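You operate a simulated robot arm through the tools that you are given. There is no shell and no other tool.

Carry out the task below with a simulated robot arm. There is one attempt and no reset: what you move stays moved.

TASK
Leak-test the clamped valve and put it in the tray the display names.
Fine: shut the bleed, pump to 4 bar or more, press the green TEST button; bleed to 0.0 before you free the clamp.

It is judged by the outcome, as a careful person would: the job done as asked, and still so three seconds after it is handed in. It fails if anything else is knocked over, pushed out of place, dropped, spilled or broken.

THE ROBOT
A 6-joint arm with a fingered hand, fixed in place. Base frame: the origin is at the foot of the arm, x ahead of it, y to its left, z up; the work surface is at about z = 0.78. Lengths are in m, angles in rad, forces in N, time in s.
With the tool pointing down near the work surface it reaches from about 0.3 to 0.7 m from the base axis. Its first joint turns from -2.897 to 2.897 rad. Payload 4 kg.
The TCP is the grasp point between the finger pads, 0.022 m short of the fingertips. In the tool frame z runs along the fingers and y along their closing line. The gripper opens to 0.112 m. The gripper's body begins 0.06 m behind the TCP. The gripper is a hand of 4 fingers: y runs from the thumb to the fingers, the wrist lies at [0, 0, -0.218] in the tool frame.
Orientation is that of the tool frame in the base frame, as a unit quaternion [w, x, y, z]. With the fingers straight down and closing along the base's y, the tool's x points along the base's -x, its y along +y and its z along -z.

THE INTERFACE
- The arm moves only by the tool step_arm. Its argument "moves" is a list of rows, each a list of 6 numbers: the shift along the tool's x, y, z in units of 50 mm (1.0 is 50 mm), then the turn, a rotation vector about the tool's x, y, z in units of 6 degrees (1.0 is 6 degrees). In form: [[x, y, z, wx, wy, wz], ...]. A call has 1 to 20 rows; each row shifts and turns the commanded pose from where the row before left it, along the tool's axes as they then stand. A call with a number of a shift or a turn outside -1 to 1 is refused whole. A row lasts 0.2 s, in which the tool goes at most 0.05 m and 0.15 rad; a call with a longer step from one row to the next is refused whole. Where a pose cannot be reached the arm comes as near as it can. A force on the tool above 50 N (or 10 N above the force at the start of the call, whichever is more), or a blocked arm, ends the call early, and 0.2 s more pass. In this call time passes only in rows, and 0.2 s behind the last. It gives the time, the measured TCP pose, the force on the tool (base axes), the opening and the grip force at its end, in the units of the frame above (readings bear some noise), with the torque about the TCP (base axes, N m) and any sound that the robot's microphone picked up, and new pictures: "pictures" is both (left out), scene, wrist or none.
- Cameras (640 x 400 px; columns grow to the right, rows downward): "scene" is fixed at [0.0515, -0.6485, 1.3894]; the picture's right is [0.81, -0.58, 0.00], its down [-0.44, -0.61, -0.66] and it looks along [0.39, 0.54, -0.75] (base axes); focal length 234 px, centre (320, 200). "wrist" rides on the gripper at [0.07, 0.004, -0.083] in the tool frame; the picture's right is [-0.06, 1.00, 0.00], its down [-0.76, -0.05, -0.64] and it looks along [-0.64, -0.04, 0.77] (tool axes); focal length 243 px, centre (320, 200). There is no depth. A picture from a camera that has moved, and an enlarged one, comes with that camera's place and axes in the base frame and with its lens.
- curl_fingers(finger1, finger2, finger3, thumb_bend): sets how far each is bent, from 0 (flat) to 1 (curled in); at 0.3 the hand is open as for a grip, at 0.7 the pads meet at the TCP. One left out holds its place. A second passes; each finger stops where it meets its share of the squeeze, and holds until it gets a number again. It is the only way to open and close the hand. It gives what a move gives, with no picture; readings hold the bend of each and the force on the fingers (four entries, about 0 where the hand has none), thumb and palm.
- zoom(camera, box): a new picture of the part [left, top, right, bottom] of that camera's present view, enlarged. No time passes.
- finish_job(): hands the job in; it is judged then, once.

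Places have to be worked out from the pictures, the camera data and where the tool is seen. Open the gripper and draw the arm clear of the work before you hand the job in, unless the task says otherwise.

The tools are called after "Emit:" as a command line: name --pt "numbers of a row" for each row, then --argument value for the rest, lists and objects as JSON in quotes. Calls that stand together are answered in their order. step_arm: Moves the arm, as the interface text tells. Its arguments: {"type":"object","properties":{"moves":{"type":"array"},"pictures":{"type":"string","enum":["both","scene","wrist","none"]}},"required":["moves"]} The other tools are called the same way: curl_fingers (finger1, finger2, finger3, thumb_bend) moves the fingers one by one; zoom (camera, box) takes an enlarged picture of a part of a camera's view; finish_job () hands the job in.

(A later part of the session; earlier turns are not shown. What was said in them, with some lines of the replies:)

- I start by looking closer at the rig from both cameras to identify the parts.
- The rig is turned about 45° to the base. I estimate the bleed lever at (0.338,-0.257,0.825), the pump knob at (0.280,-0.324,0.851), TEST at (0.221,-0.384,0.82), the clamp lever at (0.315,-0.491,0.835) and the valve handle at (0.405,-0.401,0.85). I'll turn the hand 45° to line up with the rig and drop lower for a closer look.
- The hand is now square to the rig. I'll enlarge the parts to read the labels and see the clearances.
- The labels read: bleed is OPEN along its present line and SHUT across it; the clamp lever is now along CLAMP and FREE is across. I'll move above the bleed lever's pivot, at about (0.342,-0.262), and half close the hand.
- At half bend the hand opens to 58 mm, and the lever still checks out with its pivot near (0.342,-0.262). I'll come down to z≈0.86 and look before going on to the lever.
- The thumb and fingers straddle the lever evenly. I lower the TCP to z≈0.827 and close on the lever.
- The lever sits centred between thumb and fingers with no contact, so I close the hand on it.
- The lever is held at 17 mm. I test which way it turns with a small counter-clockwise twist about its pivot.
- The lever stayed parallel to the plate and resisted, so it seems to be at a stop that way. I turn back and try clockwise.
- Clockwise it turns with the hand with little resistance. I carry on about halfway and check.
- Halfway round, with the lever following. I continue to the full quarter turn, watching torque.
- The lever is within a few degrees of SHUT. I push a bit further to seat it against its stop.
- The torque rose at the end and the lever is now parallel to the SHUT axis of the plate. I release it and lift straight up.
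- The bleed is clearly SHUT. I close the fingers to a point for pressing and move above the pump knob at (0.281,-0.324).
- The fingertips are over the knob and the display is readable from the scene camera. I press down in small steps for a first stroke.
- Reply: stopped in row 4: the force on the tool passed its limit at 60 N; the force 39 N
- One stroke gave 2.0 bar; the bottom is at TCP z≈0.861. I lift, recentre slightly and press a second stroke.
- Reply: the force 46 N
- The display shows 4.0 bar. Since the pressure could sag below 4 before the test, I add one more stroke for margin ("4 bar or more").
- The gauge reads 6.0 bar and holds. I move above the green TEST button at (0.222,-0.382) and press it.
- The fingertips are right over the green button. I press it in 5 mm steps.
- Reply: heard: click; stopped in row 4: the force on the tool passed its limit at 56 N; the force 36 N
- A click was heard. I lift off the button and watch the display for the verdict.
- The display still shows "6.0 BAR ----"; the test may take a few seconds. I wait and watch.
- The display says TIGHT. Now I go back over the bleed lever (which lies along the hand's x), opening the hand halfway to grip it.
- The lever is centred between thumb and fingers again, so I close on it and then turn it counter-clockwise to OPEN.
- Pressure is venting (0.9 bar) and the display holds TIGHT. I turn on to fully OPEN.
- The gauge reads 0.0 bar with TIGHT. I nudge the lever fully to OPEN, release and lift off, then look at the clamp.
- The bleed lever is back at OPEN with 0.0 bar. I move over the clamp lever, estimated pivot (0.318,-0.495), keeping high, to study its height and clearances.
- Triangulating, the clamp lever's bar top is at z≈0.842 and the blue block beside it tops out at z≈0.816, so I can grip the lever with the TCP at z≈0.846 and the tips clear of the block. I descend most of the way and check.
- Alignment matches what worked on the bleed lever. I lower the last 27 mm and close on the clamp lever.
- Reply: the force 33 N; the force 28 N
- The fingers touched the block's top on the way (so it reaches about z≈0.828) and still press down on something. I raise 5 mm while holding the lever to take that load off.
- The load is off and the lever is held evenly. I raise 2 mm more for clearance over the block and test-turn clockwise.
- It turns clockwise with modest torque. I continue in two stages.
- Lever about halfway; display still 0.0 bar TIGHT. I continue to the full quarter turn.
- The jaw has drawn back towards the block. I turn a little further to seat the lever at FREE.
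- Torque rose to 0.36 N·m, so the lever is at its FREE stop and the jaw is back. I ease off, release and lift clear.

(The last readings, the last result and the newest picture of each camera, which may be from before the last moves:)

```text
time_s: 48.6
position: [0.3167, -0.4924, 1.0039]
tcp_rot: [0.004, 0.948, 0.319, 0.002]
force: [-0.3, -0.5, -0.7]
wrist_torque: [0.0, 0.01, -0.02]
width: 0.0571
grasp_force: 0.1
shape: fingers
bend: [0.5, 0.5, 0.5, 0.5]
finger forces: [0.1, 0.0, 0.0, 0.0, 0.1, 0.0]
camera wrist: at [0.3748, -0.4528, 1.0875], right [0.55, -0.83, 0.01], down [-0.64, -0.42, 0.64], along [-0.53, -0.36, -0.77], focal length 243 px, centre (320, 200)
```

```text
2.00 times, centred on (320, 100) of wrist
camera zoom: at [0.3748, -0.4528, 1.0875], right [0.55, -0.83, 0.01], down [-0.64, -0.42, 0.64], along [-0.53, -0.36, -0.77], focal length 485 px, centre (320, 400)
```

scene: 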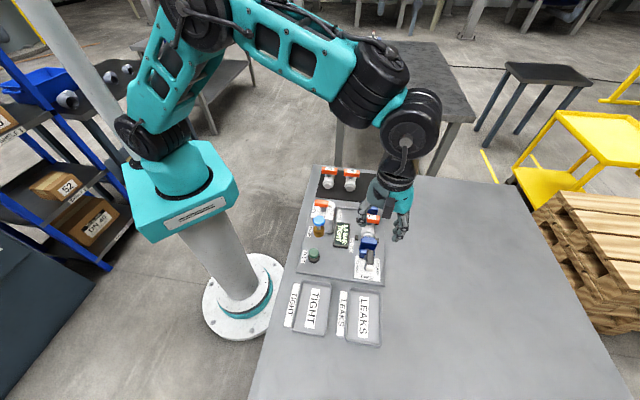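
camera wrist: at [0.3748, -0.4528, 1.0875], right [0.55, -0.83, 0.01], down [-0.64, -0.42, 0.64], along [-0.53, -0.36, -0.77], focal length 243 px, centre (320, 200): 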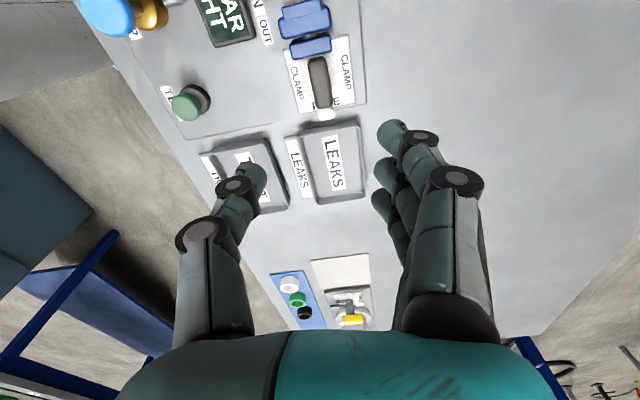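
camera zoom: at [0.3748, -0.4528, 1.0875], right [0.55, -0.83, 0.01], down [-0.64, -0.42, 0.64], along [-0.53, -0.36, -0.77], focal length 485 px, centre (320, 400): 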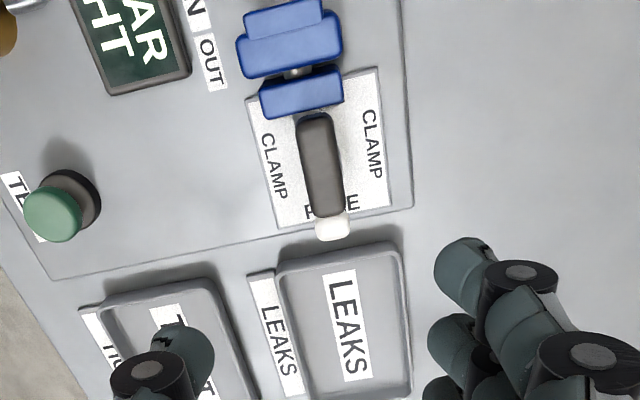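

The clamp lever points to FREE and the jaw has retracted. I turn the hand back square to the rig and move above the valve handle at about (0.405,-0.401).

Emit:
step_arm --pt "0 0 0 0 0 -0.93" --pt "0 0 0 0 0 -0.93" --pt "0 0 0 0 0 -0.93" --pt "0 0 0 0 0 -0.93" --pt "0 0 0 0 0 -0.93" --pt "0 0 0 0 0 -0.93" --pt "0 0 0 0 0 -0.93" --pt "0 0 0 0 0 -0.93" --pt "0 0 0 0 0 -0.93" --pt "0 0 0 0 0 -0.93" --pt "0 0 0 0 0 -0.93" --pt "0 0 0 0 0 -0.93" --pt "0 0 0 0 0 -0.93" --pt "0 0 0 0 0 -0.93" --pt "0 0 0 0 0 -0.93" --pt "0 0 0 0 0 -0.93" --pt "0 0 0 0 0 -0.93" --pt "0 0 0 0 0 -0.5" --pt "0 0 0 0 0.085 0" --pictures "none"

Emit:
step_arm --pt "0.02 0.6 0 0 0 0" --pt "0.02 0.6 0 0 0 0" --pt "0 0.6 0 0 0 0" --pt "0 0.6 0 0 0 0"

Emit:
zoom --camera "wrist" --box '[220, 20, 420, 180]'

Emit:
zoom --camera "scene" --box '[340, 180, 410, 290]'

```text
time_s: 52.6
position: [0.3189, -0.4917, 1.0044]
tcp_rot: [-0.001, 0.382, 0.924, -0.001]
force: [0.7, -0.1, -0.4]
wrist_torque: [0.03, 0.01, 0.02]
width: 0.0568
grasp_force: 0.1
shape: fingers
bend: [0.5, 0.5, 0.5, 0.5]
finger forces: [0.0, 0.1, 0.0, 0.1, 0.1, 0.0]
```

```text
time_s: 53.6
position: [0.4016, -0.406, 1.0044]
tcp_rot: [0.0, 0.382, 0.924, -0.001]
force: [-0.1, 0.1, -0.8]
wrist_torque: [0.04, 0.0, -0.03]
width: 0.0567
grasp_force: 0.2
shape: fingers
bend: [0.5, 0.5, 0.5, 0.5]
finger forces: [0.1, 0.0, 0.0, 0.0, 0.0, 0.1]
camera wrist: at [0.3569, -0.3533, 1.0876], right [0.75, 0.66, 0.0], down [0.51, -0.57, 0.64], along [0.42, -0.48, -0.77], focal length 243 px, centre (320, 200)
```

scene: 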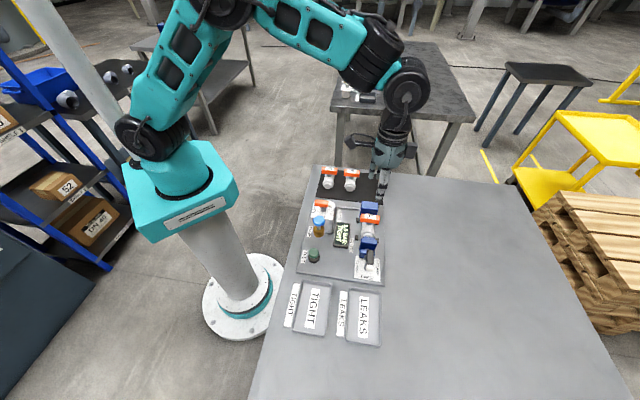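
wrist: 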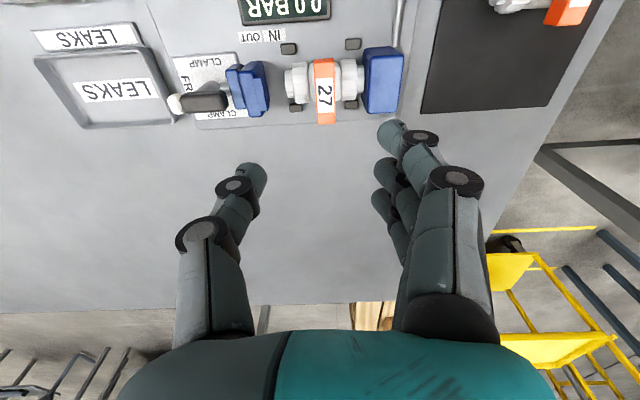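

```text
2.50 times, centred on (320, 100) of wrist
camera zoom: at [0.3569, -0.3533, 1.0876], right [0.75, 0.66, 0.0], down [0.51, -0.57, 0.64], along [0.42, -0.48, -0.77], focal length 606 px, centre (320, 450)
```

zoom: 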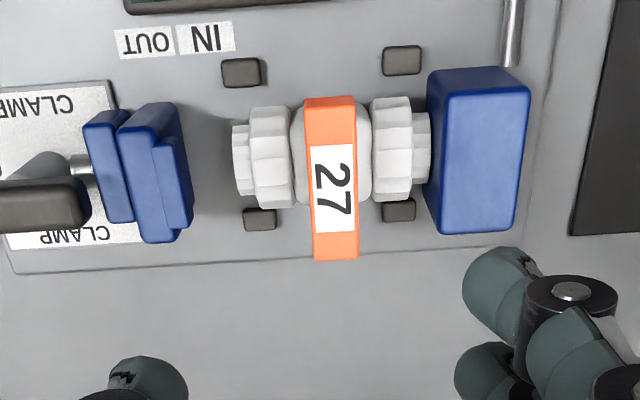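

```text
3.64 times, centred on (375, 235) of scene
camera zoom: at [0.0515, -0.6485, 1.3894], right [0.81, -0.58, 0.0], down [-0.44, -0.61, -0.66], along [0.39, 0.54, -0.75], focal length 849 px, centre (120, 73)
```

zoom: 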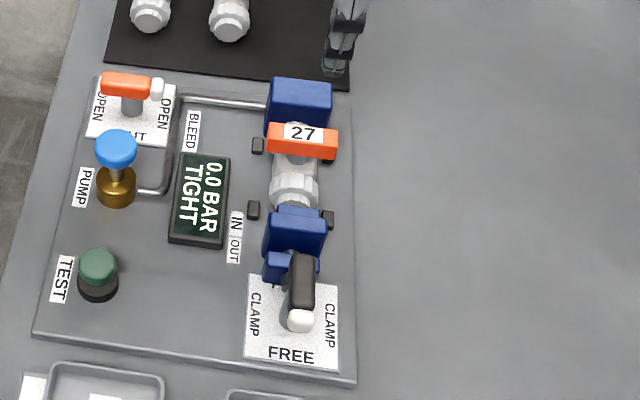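

The valve stands free between the retracted jaw and the fixed block; its handle centre is at about (0.4055,-0.401) with its top near z≈0.857. I narrow the hand and come down to z≈0.90 over it for a check.

Emit:
curl_fingers --finger1 0.56 --finger2 0.56 --finger3 0.56 --thumb_bend 0.56

Emit:
step_arm --pt "0.016 0.126 0.7 0 0 0" --pt "0 0 0.7 0 0 0" --pt "0 0 0.7 0 0 0"

Emit:
zoom --camera "wrist" --box '[160, 40, 480, 240]'

Emit:
zoom --camera "scene" --box '[330, 170, 420, 260]'

```text
time_s: 54.6
position: [0.4019, -0.4082, 1.006]
tcp_rot: [0.0, 0.383, 0.924, -0.001]
force: [-0.2, -0.1, 0.0]
wrist_torque: [0.01, 0.01, -0.01]
width: 0.0417
grasp_force: 0.0
shape: fingers
bend: [0.56, 0.56, 0.56, 0.56]
finger forces: [0.0, 0.0, 0.0, 0.0, 0.0, 0.1]
```

```text
time_s: 55.4
position: [0.4049, -0.4013, 0.8984]
tcp_rot: [0.001, 0.383, 0.924, -0.001]
force: [-0.3, -0.2, 0.2]
wrist_torque: [0.0, 0.01, 0.0]
width: 0.0418
grasp_force: 0.1
shape: fingers
bend: [0.56, 0.56, 0.56, 0.56]
finger forces: [0.0, 0.0, 0.0, 0.1, 0.0, 0.1]
camera wrist: at [0.3598, -0.3484, 0.9821], right [0.75, 0.66, 0.0], down [0.51, -0.57, 0.64], along [0.42, -0.48, -0.77], focal length 243 px, centre (320, 200)
```

scene: 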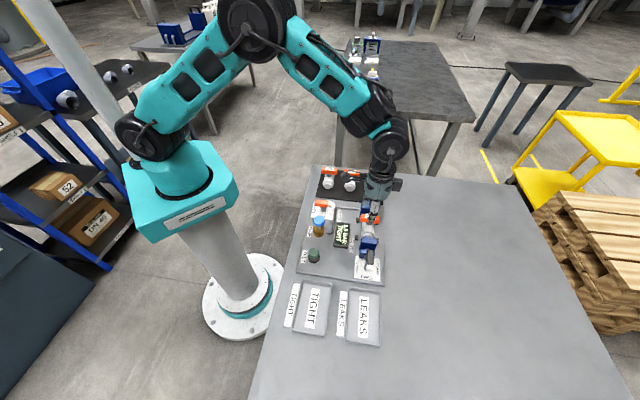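
wrist: 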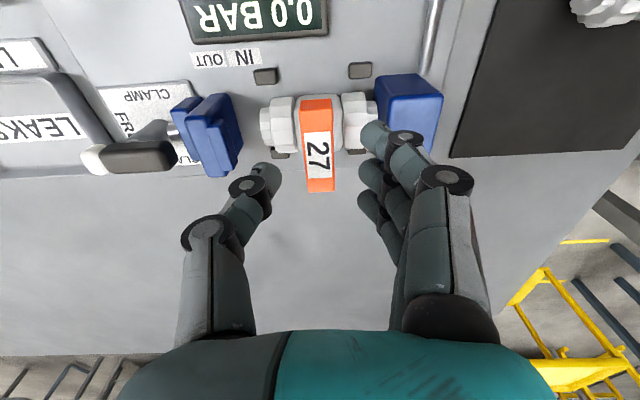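

```text
2.00 times, centred on (320, 140) of wrist
camera zoom: at [0.3598, -0.3484, 0.9821], right [0.75, 0.66, 0.0], down [0.51, -0.57, 0.64], along [0.42, -0.48, -0.77], focal length 485 px, centre (320, 320)
```

zoom: 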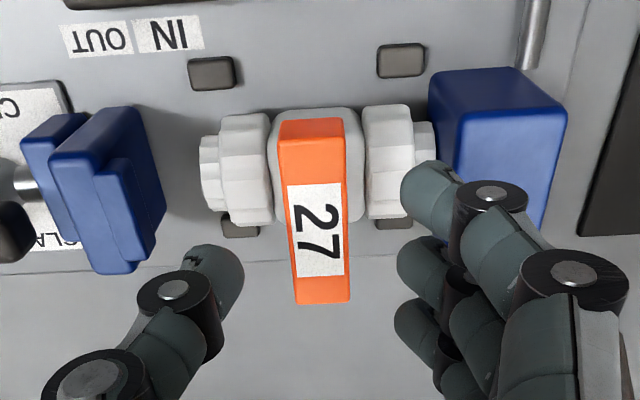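

```text
4.44 times, centred on (375, 215) of scene
camera zoom: at [0.0515, -0.6485, 1.3894], right [0.81, -0.58, 0.0], down [-0.44, -0.61, -0.66], along [0.39, 0.54, -0.75], focal length 1038 px, centre (76, 133)
```

zoom: 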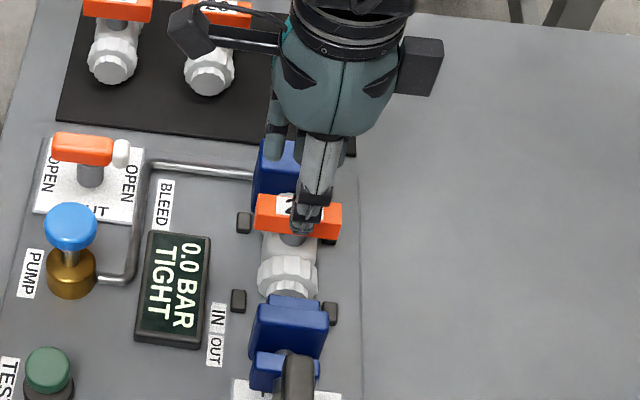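

The handle is centred between thumb and fingers. I lower to z≈0.866, keeping the tips above the nuts, and watch for contact.

Emit:
step_arm --pt "0 0 0.35 0 0 0" --pt "0 0 0.3 0 0 0" --pictures "wrist"

Emit:
zoom --camera "wrist" --box '[160, 60, 480, 260]'

```text
time_s: 56.0
position: [0.4049, -0.4018, 0.8656]
tcp_rot: [0.0, 0.383, 0.924, -0.001]
force: [-0.6, 0.4, -0.5]
wrist_torque: [0.01, 0.0, 0.02]
width: 0.0418
grasp_force: 0.1
shape: fingers
bend: [0.56, 0.56, 0.56, 0.56]
finger forces: [0.0, 0.0, 0.0, 0.0, 0.1, 0.0]
camera wrist: at [0.3601, -0.3486, 0.9496], right [0.75, 0.66, 0.0], down [0.51, -0.57, 0.64], along [0.42, -0.48, -0.77], focal length 243 px, centre (320, 200)
```

wrist: 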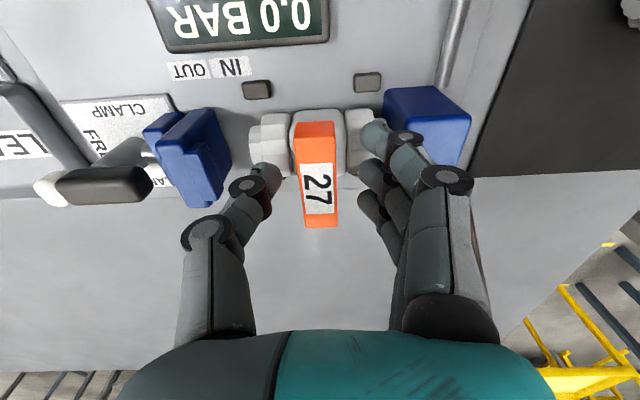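

```text
2.00 times, centred on (320, 160) of wrist
camera zoom: at [0.3601, -0.3486, 0.9496], right [0.75, 0.66, 0.0], down [0.51, -0.57, 0.64], along [0.42, -0.48, -0.77], focal length 485 px, centre (320, 280)
```

zoom: 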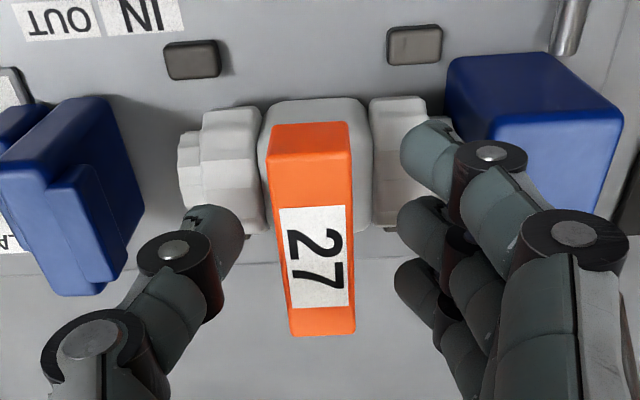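

No contact and good centring. I go 4 mm lower for a deeper hold and close on the handle.

Emit:
step_arm --pt "0 0 0.08 0 0 0" --pictures "none"

Emit:
curl_fingers --finger1 0.75 --finger2 0.75 --finger3 0.75 --thumb_bend 0.75

Emit:
zoom --camera "wrist" --box '[160, 60, 480, 260]'

Emit:
zoom --camera "scene" --box '[330, 170, 420, 260]'

```text
time_s: 56.4
position: [0.4061, -0.4019, 0.8628]
tcp_rot: [0.0, 0.383, 0.924, 0.0]
force: [-0.6, -0.7, 0.7]
wrist_torque: [-0.05, -0.03, 0.01]
width: 0.0416
grasp_force: 0.1
shape: fingers
bend: [0.56, 0.56, 0.56, 0.56]
finger forces: [0.1, 0.0, 0.0, 0.0, 0.0, 0.0]
```

```text
time_s: 57.4
position: [0.4055, -0.402, 0.8629]
tcp_rot: [0.0, 0.382, 0.924, -0.001]
force: [-1.2, -1.2, 0.5]
wrist_torque: [-0.07, 0.09, 0.0]
width: 0.0187
grasp_force: 14.9
shape: fingers
bend: [0.72, 0.72, 0.72, 0.67]
finger forces: [4.7, 4.7, 4.7, 0.0, 15.5, 0.0]
```

```text
2.00 times, centred on (320, 160) of wrist
camera zoom: at [0.3603, -0.3486, 0.9456], right [0.75, 0.66, 0.0], down [0.51, -0.57, 0.64], along [0.42, -0.48, -0.77], focal length 485 px, centre (320, 280)
```

zoom: 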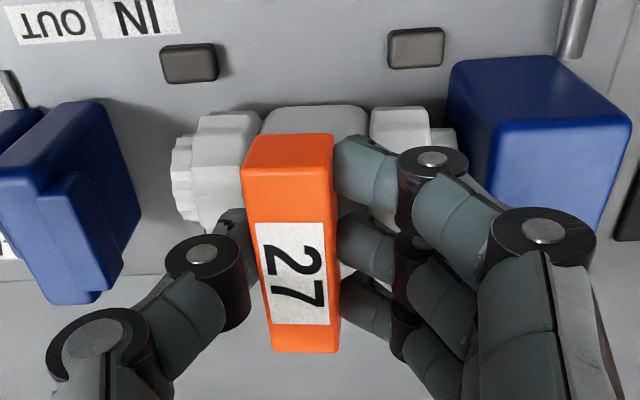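

```text
4.44 times, centred on (375, 215) of scene
camera zoom: at [0.0515, -0.6485, 1.3894], right [0.81, -0.58, 0.0], down [-0.44, -0.61, -0.66], along [0.39, 0.54, -0.75], focal length 1038 px, centre (76, 133)
```

zoom: 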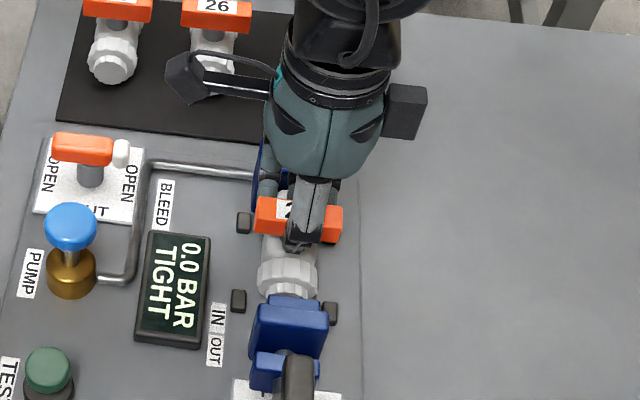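

The handle is gripped with about 15 N, the valve having slid a few mm off the fixed block. I ease it another 5 mm away from the block, then lift slightly and look.

Emit:
step_arm --pt "0 -0.1 0 0 0 0" --pt "0 0 -0.15 0 0 0" --pt "0 0 -0.25 0 0 0"

Emit:
zoom --camera "wrist" --box '[160, 60, 480, 260]'

Emit:
zoom --camera "scene" --box '[330, 170, 420, 260]'

```text
time_s: 58.2
position: [0.4028, -0.4046, 0.883]
tcp_rot: [-0.001, 0.383, 0.924, -0.001]
force: [-0.2, 1.4, -2.3]
wrist_torque: [0.0, -0.02, 0.01]
width: 0.019
grasp_force: 14.6
shape: fingers
bend: [0.72, 0.72, 0.72, 0.67]
finger forces: [5.1, 5.1, 5.1, 0.0, 15.5, 0.0]
camera wrist: at [0.3563, -0.3523, 0.9657], right [0.75, 0.66, 0.0], down [0.51, -0.57, 0.64], along [0.42, -0.48, -0.77], focal length 243 px, centre (320, 200)
```

scene: 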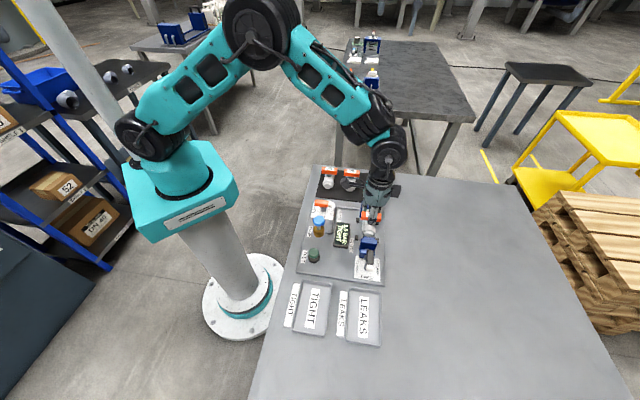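
wrist: 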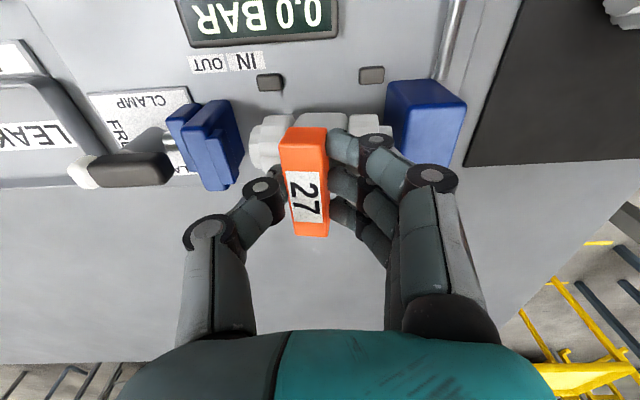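

```text
2.00 times, centred on (320, 160) of wrist
camera zoom: at [0.3563, -0.3523, 0.9657], right [0.75, 0.66, 0.0], down [0.51, -0.57, 0.64], along [0.42, -0.48, -0.77], focal length 485 px, centre (320, 280)
```

zoom: 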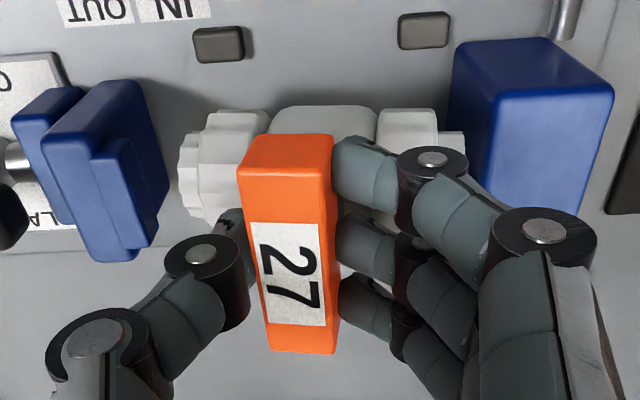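

```text
4.44 times, centred on (375, 215) of scene
camera zoom: at [0.0515, -0.6485, 1.3894], right [0.81, -0.58, 0.0], down [-0.44, -0.61, -0.66], along [0.39, 0.54, -0.75], focal length 1038 px, centre (76, 133)
```

zoom: 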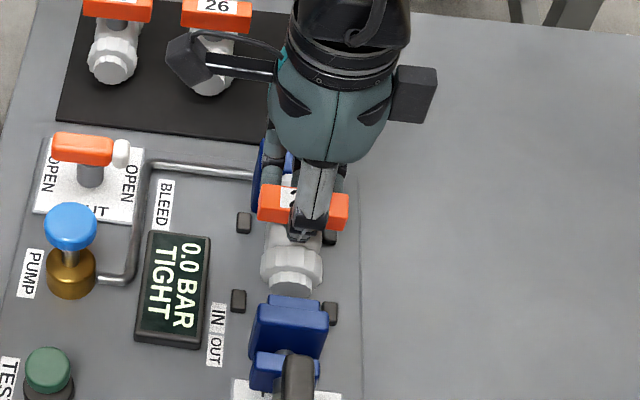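

The valve is lifted and hanging in the grip (about 2.3 N), though it looks slightly tilted. I raise it well clear and check its attitude from the scene camera.

Emit:
step_arm --pt "0 0 -0.5 0 0 0" --pt "0 0 -0.8 0 0 0" --pt "0 0 -0.8 0 0 0"

Emit:
zoom --camera "scene" --box '[330, 130, 430, 230]'

Emit:
zoom --camera "wrist" --box '[160, 60, 480, 260]'

```text
time_s: 59.0
position: [0.4002, -0.4054, 0.9859]
tcp_rot: [-0.001, 0.383, 0.924, -0.001]
force: [-0.2, 0.2, -2.4]
wrist_torque: [-0.02, 0.0, -0.03]
width: 0.0187
grasp_force: 15.4
shape: fingers
bend: [0.72, 0.72, 0.72, 0.67]
finger forces: [5.1, 5.1, 5.1, 0.1, 15.5, 0.0]
camera wrist: at [0.3566, -0.3528, 1.0698], right [0.75, 0.66, 0.0], down [0.51, -0.58, 0.64], along [0.42, -0.48, -0.77], focal length 243 px, centre (320, 200)
```

scene: 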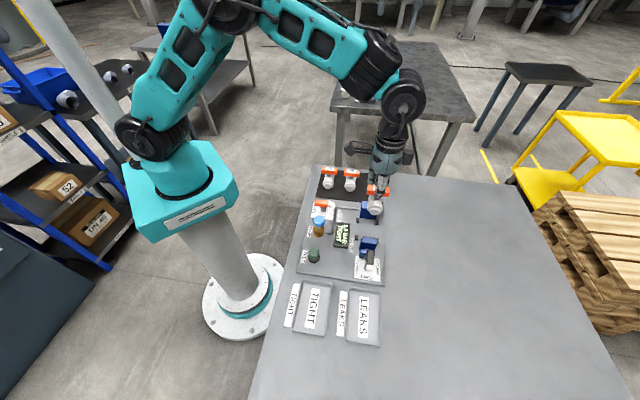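
wrist: 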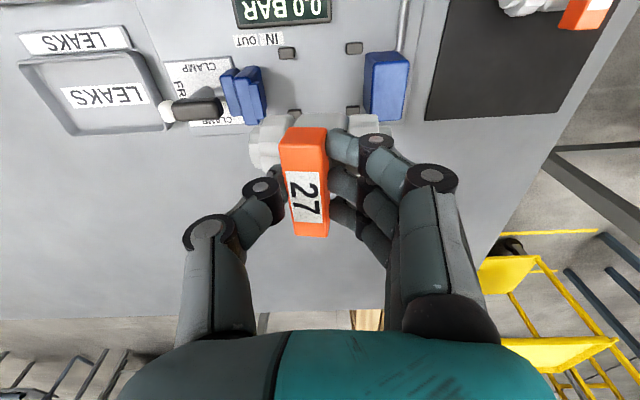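

```text
4.00 times, centred on (380, 180) of scene
camera zoom: at [0.0515, -0.6485, 1.3894], right [0.81, -0.58, 0.0], down [-0.44, -0.61, -0.66], along [0.39, 0.54, -0.75], focal length 934 px, centre (80, 280)
```

zoom: 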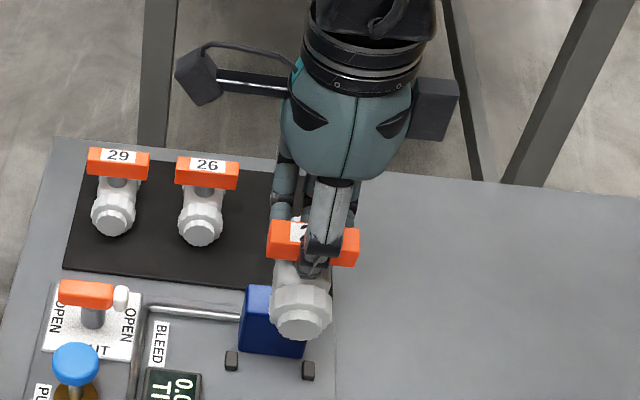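

```text
2.00 times, centred on (320, 160) of wrist
camera zoom: at [0.3566, -0.3528, 1.0698], right [0.75, 0.66, 0.0], down [0.51, -0.58, 0.64], along [0.42, -0.48, -0.77], focal length 485 px, centre (320, 280)
```

zoom: 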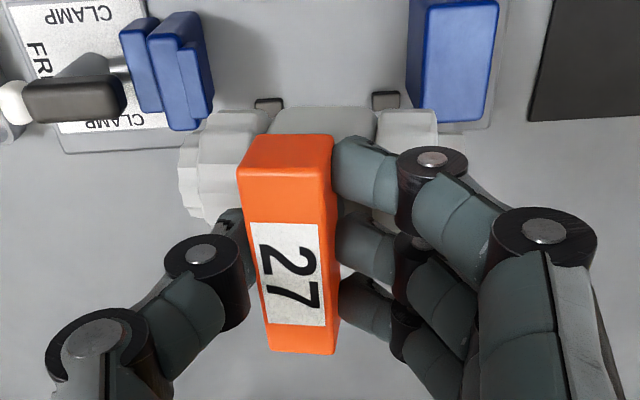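

The valve looks slightly tilted in the grip; I compare it with the standing valves at higher zoom to judge the sense and size of the tilt.

Emit:
zoom --camera "scene" --box '[360, 175, 400, 225]'

Emit:
zoom --camera "scene" --box '[340, 160, 380, 200]'

Emit:
zoom --camera "wrist" --box '[230, 100, 400, 200]'

```text
8.00 times, centred on (380, 200) of scene
camera zoom: at [0.0515, -0.6485, 1.3894], right [0.81, -0.58, 0.0], down [-0.44, -0.61, -0.66], along [0.39, 0.54, -0.75], focal length 1868 px, centre (-160, 200)
```

zoom: 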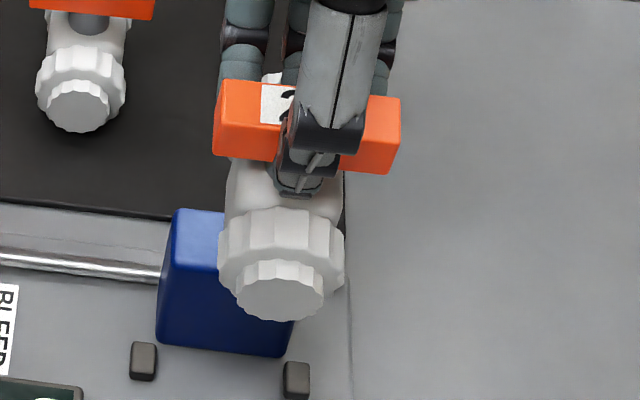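

```text
10.00 times, centred on (360, 180) of scene
camera zoom: at [0.0515, -0.6485, 1.3894], right [0.81, -0.58, 0.0], down [-0.44, -0.61, -0.66], along [0.39, 0.54, -0.75], focal length 2335 px, centre (-80, 400)
```

zoom: 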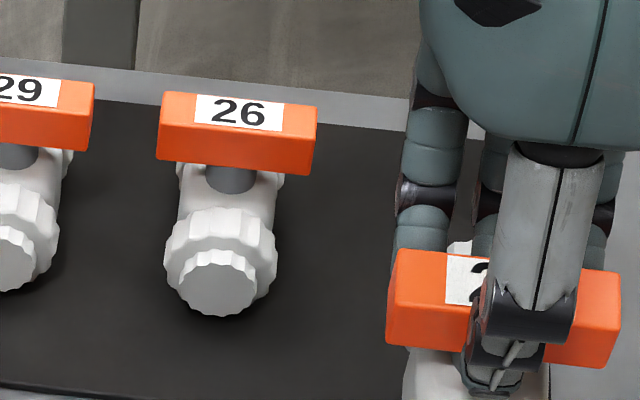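

```text
3.76 times, centred on (315, 150) of wrist
camera zoom: at [0.3566, -0.3528, 1.0698], right [0.75, 0.66, 0.0], down [0.51, -0.58, 0.64], along [0.42, -0.48, -0.77], focal length 913 px, centre (339, 388)
```

zoom: 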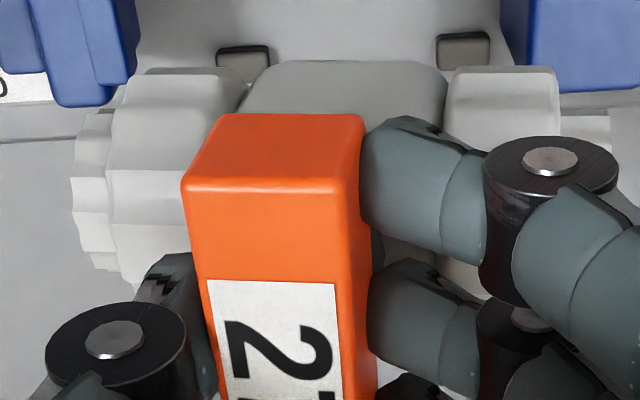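

The tilt is small: about 4°, the +e1 end up. I carry the valve at this height over the TIGHT tray, centre about (0.146,-0.487), moving gently.

Emit:
step_arm --pt "0.15 -0.3 0 0 0 0" --pt "0.29 -0.55 0 0 0 0" --pt "0.33 -0.64 0 0 0 0" --pt "0.33 -0.64 0 0 0 0" --pt "0.33 -0.64 0 0 0 0" --pt "0.33 -0.64 0 0 0 0" --pt "0.33 -0.64 0 0 0 0" --pt "0.25 -0.44 0 0 0 0" --pt "0.1 -0.2 0 0 0 0"

Emit:
zoom --camera "scene" --box '[270, 210, 400, 350]'

Emit:
zoom --camera "wrist" --box '[160, 20, 480, 260]'

```text
time_s: 61.0
position: [0.1483, -0.4839, 0.9885]
tcp_rot: [-0.001, 0.383, 0.924, -0.001]
force: [0.2, 0.0, -1.2]
wrist_torque: [0.01, -0.03, 0.04]
width: 0.0185
grasp_force: 15.4
shape: fingers
bend: [0.72, 0.72, 0.72, 0.67]
finger forces: [5.2, 5.1, 5.0, 0.1, 15.4, 0.1]
camera wrist: at [0.104, -0.4315, 1.0708], right [0.75, 0.66, 0.0], down [0.51, -0.57, 0.64], along [0.42, -0.48, -0.77], focal length 243 px, centre (320, 200)
```

scene: 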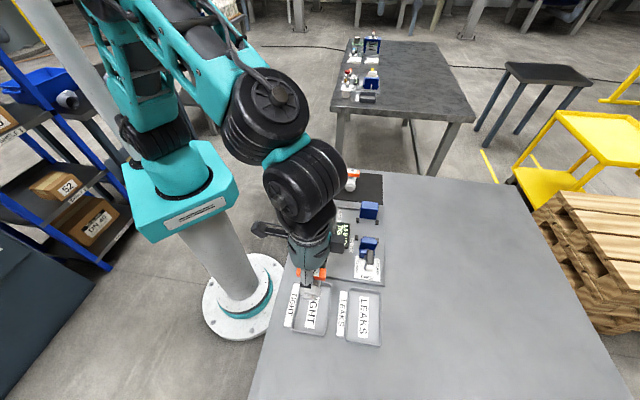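
wrist: 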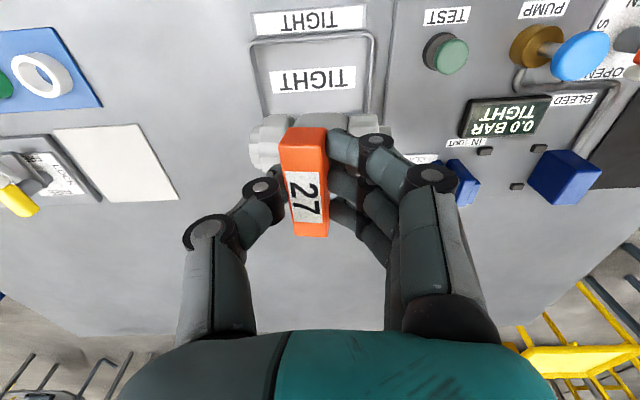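

```text
2.86 times, centred on (335, 280) of scene
camera zoom: at [0.0515, -0.6485, 1.3894], right [0.81, -0.58, 0.0], down [-0.44, -0.61, -0.66], along [0.39, 0.54, -0.75], focal length 667 px, centre (277, -29)
```

zoom: 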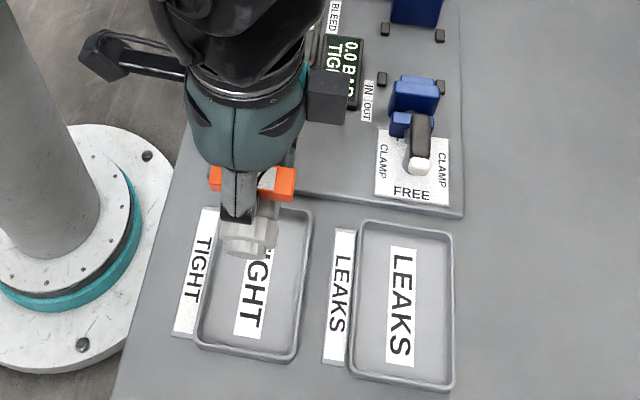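

```text
1.67 times, centred on (320, 140) of wrist
camera zoom: at [0.104, -0.4315, 1.0708], right [0.75, 0.66, 0.0], down [0.51, -0.57, 0.64], along [0.42, -0.48, -0.77], focal length 404 px, centre (320, 300)
```

zoom: 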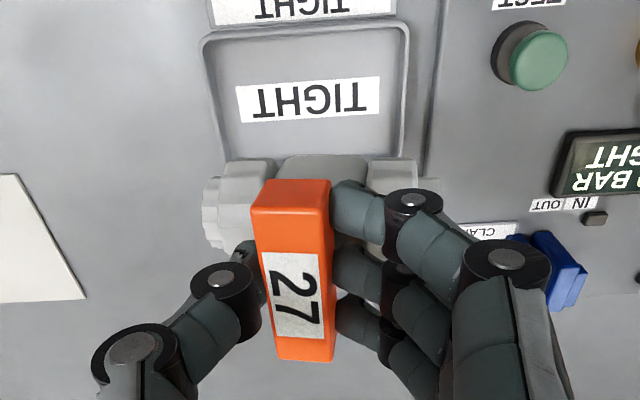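

The TIGHT tray's centre is at (0.145,-0.487). I level the valve by about 4°, shift the last 5 mm, and lower to 2–3 cm above the tray floor.

Emit:
step_arm --pt "0 -0.09 0 0.33 0 0" --pt "0 0 0 0.32 0 0" --pt "0 0.034 0.5 0 0 0" --pt "0 0.034 0.5 0 0 0" --pt "0 0.034 0.5 0 0 0" --pt "0 0.034 0.5 0 0 0"

Emit:
zoom --camera "scene" --box '[270, 230, 370, 350]'

Emit:
zoom --camera "wrist" --box '[160, 20, 480, 260]'

```text
time_s: 62.4
position: [0.1475, -0.487, 0.8862]
tcp_rot: [-0.012, 0.383, 0.923, -0.031]
force: [0.2, -0.1, -1.4]
wrist_torque: [-0.01, 0.0, -0.02]
width: 0.0185
grasp_force: 14.9
shape: fingers
bend: [0.72, 0.72, 0.72, 0.67]
finger forces: [5.1, 5.1, 5.2, 0.0, 15.4, 0.0]
camera wrist: at [0.1056, -0.4306, 0.9699], right [0.75, 0.66, -0.07], down [0.54, -0.54, 0.64], along [0.39, -0.52, -0.76], focal length 243 px, centre (320, 200)
```

scene: 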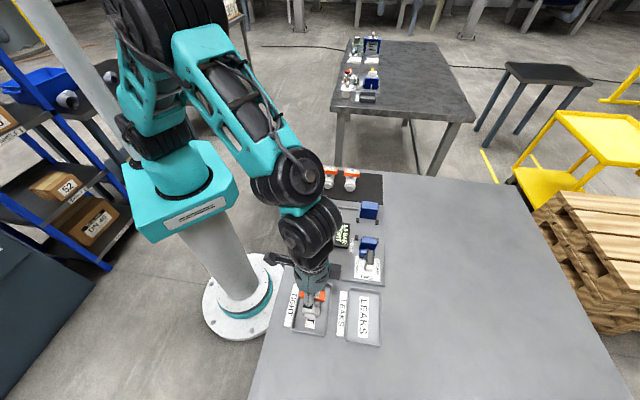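
wrist: 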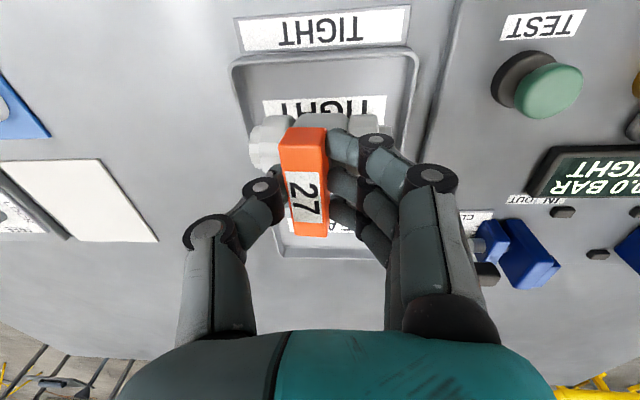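

```text
3.33 times, centred on (320, 290) of scene
camera zoom: at [0.0515, -0.6485, 1.3894], right [0.81, -0.58, 0.0], down [-0.44, -0.61, -0.66], along [0.39, 0.54, -0.75], focal length 778 px, centre (320, -100)
```

zoom: 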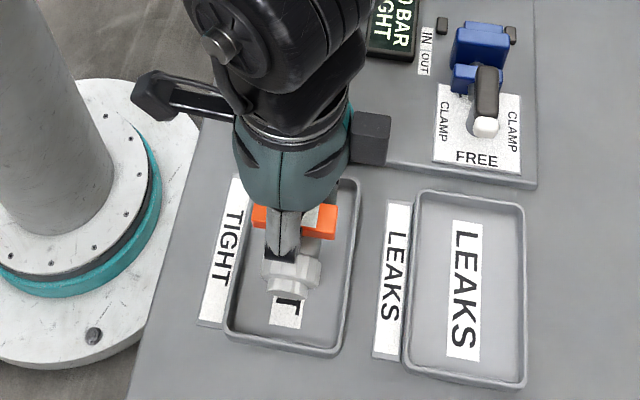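

```text
1.67 times, centred on (320, 140) of wrist
camera zoom: at [0.1056, -0.4306, 0.9699], right [0.75, 0.66, -0.07], down [0.54, -0.54, 0.64], along [0.39, -0.52, -0.76], focal length 404 px, centre (320, 300)
```

zoom: 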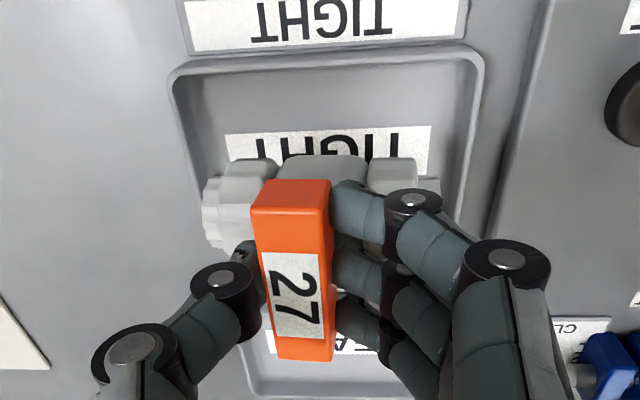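

The valve hangs over the middle of the TIGHT tray. I lower in small steps and watch for the force of touching down.

Emit:
step_arm --pt "0 0.017 0.25 0 0 0" --pt "0 0.014 0.2 0 0 0" --pictures "none"

Emit:
step_arm --pt "0 0.004 0.06 0 0 0" --pictures "none"

Emit:
step_arm --pt "0 0.004 0.06 0 0 0" --pictures "none"

Emit:
zoom --camera "scene" --box '[280, 260, 350, 350]'

```text
time_s: 63.0
position: [0.1467, -0.4895, 0.865]
tcp_rot: [-0.013, 0.382, 0.923, -0.032]
force: [0.0, -0.6, -1.3]
wrist_torque: [0.01, 0.0, -0.01]
width: 0.0187
grasp_force: 14.9
shape: fingers
bend: [0.72, 0.72, 0.72, 0.67]
finger forces: [5.1, 5.1, 5.1, 0.1, 15.4, 0.0]
```

```text
time_s: 63.4
position: [0.1461, -0.4872, 0.8626]
tcp_rot: [-0.013, 0.382, 0.923, -0.032]
force: [0.3, 0.9, -2.0]
wrist_torque: [0.0, 0.0, -0.02]
width: 0.0186
grasp_force: 15.5
shape: fingers
bend: [0.72, 0.72, 0.72, 0.67]
finger forces: [5.0, 5.1, 5.2, 0.1, 15.4, 0.1]
```

```text
time_s: 63.8
position: [0.1466, -0.488, 0.86]
tcp_rot: [-0.013, 0.383, 0.923, -0.032]
force: [0.2, 0.3, -1.8]
wrist_torque: [-0.04, -0.02, 0.0]
width: 0.0185
grasp_force: 16.1
shape: fingers
bend: [0.72, 0.72, 0.72, 0.67]
finger forces: [5.1, 5.1, 5.1, 0.0, 15.5, 0.0]
```

```text
4.44 times, centred on (315, 305) of scene
camera zoom: at [0.0515, -0.6485, 1.3894], right [0.81, -0.58, 0.0], down [-0.44, -0.61, -0.66], along [0.39, 0.54, -0.75], focal length 1038 px, centre (342, -267)
```

zoom: 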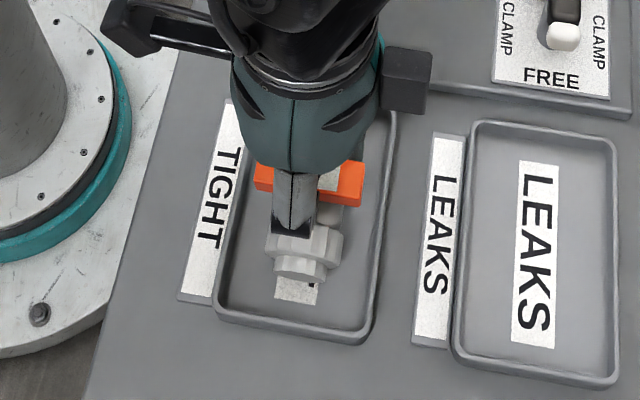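

No contact yet at z=0.860. I keep lowering 2.5 mm at a time.

Emit:
step_arm --pt "0 0.0035 0.05 0 0 0" --pictures "none"

Emit:
step_arm --pt "0 0.0035 0.05 0 0 0" --pictures "none"

Emit:
step_arm --pt "0 0.0025 0.04 0 0 0" --pictures "wrist"

```text
time_s: 64.2
position: [0.1465, -0.4874, 0.857]
tcp_rot: [-0.013, 0.383, 0.923, -0.032]
force: [0.2, -0.5, -1.5]
wrist_torque: [0.0, 0.02, -0.01]
width: 0.0189
grasp_force: 15.9
shape: fingers
bend: [0.72, 0.72, 0.72, 0.67]
finger forces: [5.1, 5.1, 5.0, 0.0, 15.4, 0.1]
```

```text
time_s: 64.6
position: [0.1473, -0.4882, 0.8548]
tcp_rot: [-0.014, 0.382, 0.923, -0.032]
force: [-0.4, 0.3, -1.5]
wrist_torque: [-0.02, -0.03, 0.02]
width: 0.0191
grasp_force: 15.1
shape: fingers
bend: [0.72, 0.72, 0.72, 0.67]
finger forces: [5.2, 5.1, 5.0, 0.0, 15.4, 0.0]
```

```text
time_s: 65.0
position: [0.1467, -0.488, 0.8522]
tcp_rot: [-0.013, 0.382, 0.923, -0.033]
force: [-0.4, 0.4, 3.4]
wrist_torque: [-0.03, 0.05, 0.01]
width: 0.0186
grasp_force: 15.7
shape: fingers
bend: [0.72, 0.72, 0.72, 0.67]
finger forces: [5.4, 5.4, 5.4, 0.0, 15.4, 0.1]
camera wrist: at [0.1055, -0.4308, 0.935], right [0.75, 0.66, -0.07], down [0.54, -0.54, 0.65], along [0.39, -0.52, -0.76], focal length 243 px, centre (320, 200)
```

wrist: 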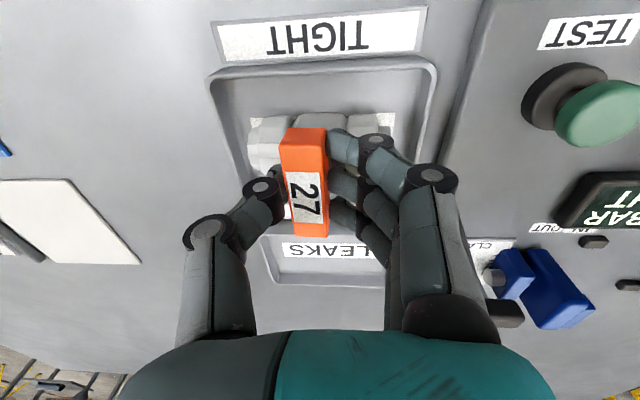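

Touch-down: the force went from -1.5 to +3.4 N with almost no torque, so it sits nearly flat. I open the hand gently.

Emit:
curl_fingers --finger1 0.56 --finger2 0.56 --finger3 0.56 --thumb_bend 0.56

Emit:
zoom --camera "wrist" --box '[160, 20, 480, 260]'

Emit:
zoom --camera "scene" --box '[280, 260, 350, 350]'

```text
time_s: 66.0
position: [0.1477, -0.488, 0.8522]
tcp_rot: [-0.013, 0.383, 0.923, -0.032]
force: [0.3, 0.0, -0.1]
wrist_torque: [-0.03, 0.02, -0.02]
width: 0.0404
grasp_force: 0.1
shape: fingers
bend: [0.56, 0.56, 0.56, 0.56]
finger forces: [0.0, 0.1, 0.0, 0.1, 0.0, 0.0]
```

```text
1.67 times, centred on (320, 140) of wrist
camera zoom: at [0.1053, -0.4307, 0.9347], right [0.75, 0.66, -0.07], down [0.54, -0.54, 0.64], along [0.39, -0.52, -0.76], focal length 404 px, centre (320, 300)
```

zoom: 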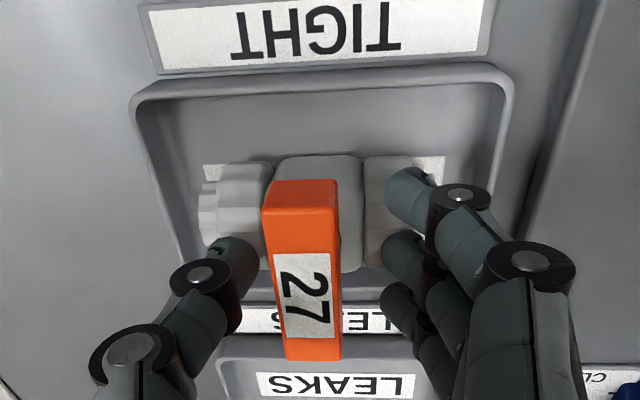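

```text
4.44 times, centred on (315, 305) of scene
camera zoom: at [0.0515, -0.6485, 1.3894], right [0.81, -0.58, 0.0], down [-0.44, -0.61, -0.66], along [0.39, 0.54, -0.75], focal length 1038 px, centre (342, -267)
```

zoom: 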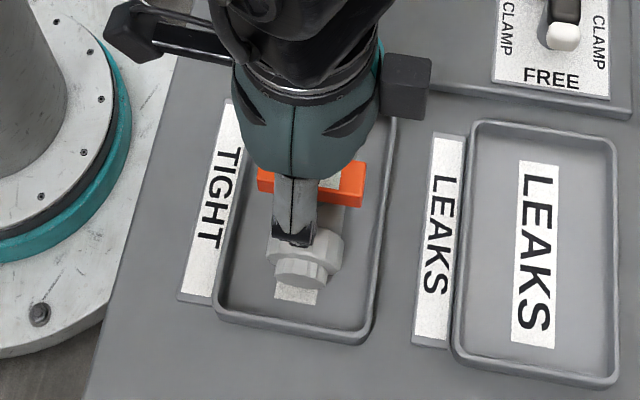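

The valve stands free in the TIGHT tray with the hand clear on both sides. I lift straight up and level the hand.

Emit:
step_arm --pt "0 -0.02 -0.3 0 0 0" --pt "0 -0.034 -0.5 0 0 0" --pt "0 -0.05 -0.8 0 0 0" --pt "0 -0.05 -0.8 -0.32 0 0" --pt "0 0 -0.8 -0.33 0 0"

Emit:
zoom --camera "scene" --box '[280, 240, 380, 350]'

Emit:
zoom --camera "wrist" --box '[200, 0, 440, 200]'

```text
time_s: 67.2
position: [0.15, -0.4865, 1.0108]
tcp_rot: [0.0, 0.382, 0.924, 0.0]
force: [0.0, -0.1, 0.6]
wrist_torque: [0.01, 0.01, -0.01]
width: 0.0406
grasp_force: 0.0
shape: fingers
bend: [0.56, 0.56, 0.56, 0.56]
finger forces: [0.0, 0.0, 0.1, 0.0, 0.0, 0.0]
camera wrist: at [0.1039, -0.4337, 1.0948], right [0.75, 0.66, 0.0], down [0.51, -0.58, 0.64], along [0.42, -0.48, -0.77], focal length 243 px, centre (320, 200)
```

scene: 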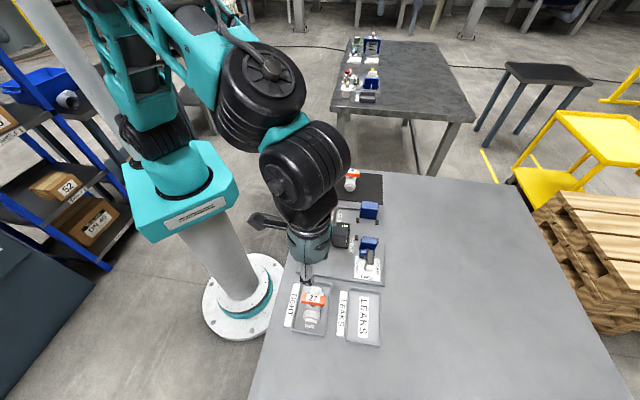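
wrist: 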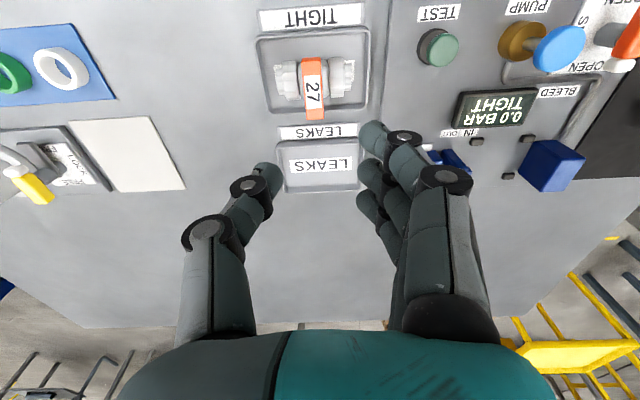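

```text
3.64 times, centred on (330, 295) of scene
camera zoom: at [0.0515, -0.6485, 1.3894], right [0.81, -0.58, 0.0], down [-0.44, -0.61, -0.66], along [0.39, 0.54, -0.75], focal length 849 px, centre (284, -146)
```

zoom: 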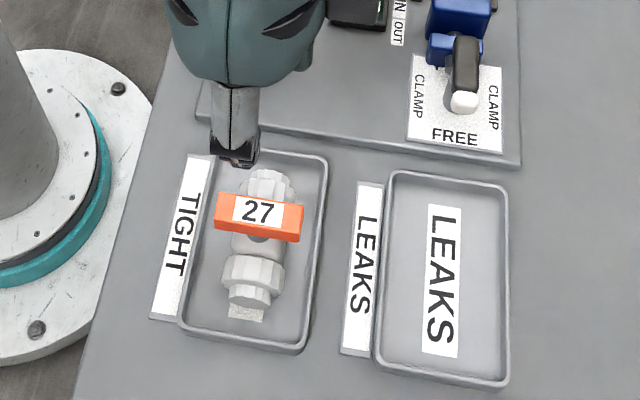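

```text
2.00 times, centred on (320, 100) of wrist
camera zoom: at [0.1039, -0.4337, 1.0948], right [0.75, 0.66, 0.0], down [0.51, -0.58, 0.64], along [0.42, -0.48, -0.77], focal length 485 px, centre (320, 400)
```

zoom: 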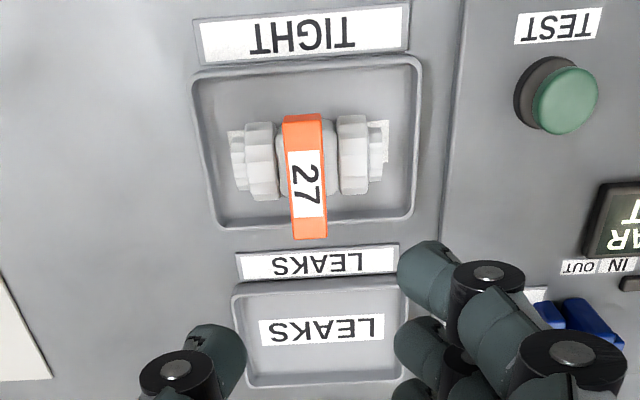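

Valve 27 stands upright in the middle of the TIGHT tray. I raise the arm back towards its start pose, open the hand fully and check the whole bench.

Emit:
step_arm --pt "0 0 -0.85 0 0 0" --pt "0 0 -0.85 0 0 0" --pt "0 0 -0.85 0 0 0" --pt "0.3 0.75 -0.3 0 0 0" --pt "0.3 0.75 -0.3 0 0 0" --pt "0.3 0.75 0 0 0 0" --pictures "none"

Emit:
curl_fingers --finger1 0.3 --finger2 0.3 --finger3 0.3 --thumb_bend 0.3

Emit:
zoom --camera "scene" --box '[260, 150, 420, 360]'

Emit:
zoom --camera "wrist" --box '[0, 0, 640, 400]'

```text
time_s: 68.6
position: [0.1957, -0.3749, 1.169]
tcp_rot: [-0.001, 0.382, 0.924, -0.002]
force: [-0.5, 0.0, -0.1]
wrist_torque: [0.02, 0.01, -0.02]
width: 0.0404
grasp_force: 0.1
shape: fingers
bend: [0.56, 0.56, 0.56, 0.56]
finger forces: [0.0, 0.0, 0.1, 0.0, 0.0, 0.1]
```

```text
time_s: 69.6
position: [0.1961, -0.3752, 1.1679]
tcp_rot: [0.0, 0.383, 0.924, -0.001]
force: [-0.1, -0.7, 0.3]
wrist_torque: [0.02, -0.02, -0.03]
width: 0.1125
grasp_force: 0.0
shape: fingers
bend: [0.3, 0.3, 0.3, 0.3]
finger forces: [0.0, 0.0, 0.0, 0.1, 0.1, 0.0]
```

```text
1.90 times, centred on (340, 255) of scene
camera zoom: at [0.0515, -0.6485, 1.3894], right [0.81, -0.58, 0.0], down [-0.44, -0.61, -0.66], along [0.39, 0.54, -0.75], focal length 445 px, centre (282, 95)
```

zoom: 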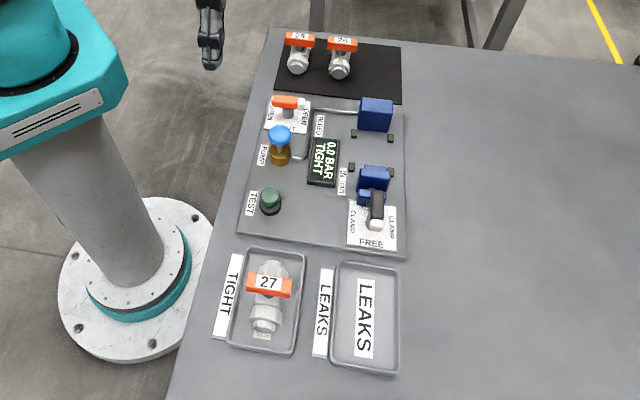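

```text
1.00 times, centred on (320, 200) of wrist (not enlarged: the box is as wide or as high as the picture)
camera zoom: at [0.1506, -0.321, 1.2516], right [0.75, 0.66, 0.0], down [0.51, -0.57, 0.64], along [0.42, -0.48, -0.77], focal length 243 px, centre (320, 200)
```

zoom: 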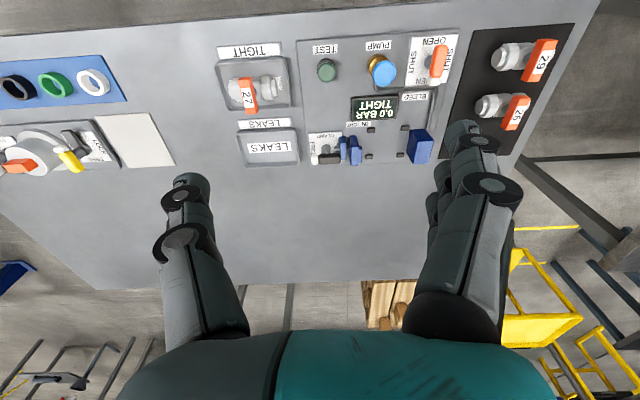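

Valve 27 is upright in the TIGHT tray, the display reads 0.0 BAR TIGHT, the spare valves are where they were, and the open hand is well clear of the work. I hand the job in.

Emit:
finish_job

```text
The job is handed in.
```

Valve 27 passed the leak test: the display read TIGHT. The valve is now standing upright in the TIGHT tray, and I've handed the job in.

- **Test:** I shut the bleed and pumped to 6.0 bar. Two strokes gave exactly 4.0, so I added a third as margin. I then pressed TEST, and TIGHT came up a few seconds later.
- **Release:** I opened the bleed and the gauge fell to 0.0 bar before I freed the clamp.
- **Contact:** while reaching for the clamp lever, the fingers pressed briefly on the blue block beside it, at about 32 N. I raised the hand at once, and nothing looked moved or damaged.
- **Final state:** the bleed is open and the clamp is at FREE. The spare valves 29 and 26 are where they were. The hand is open and clear of the bench.
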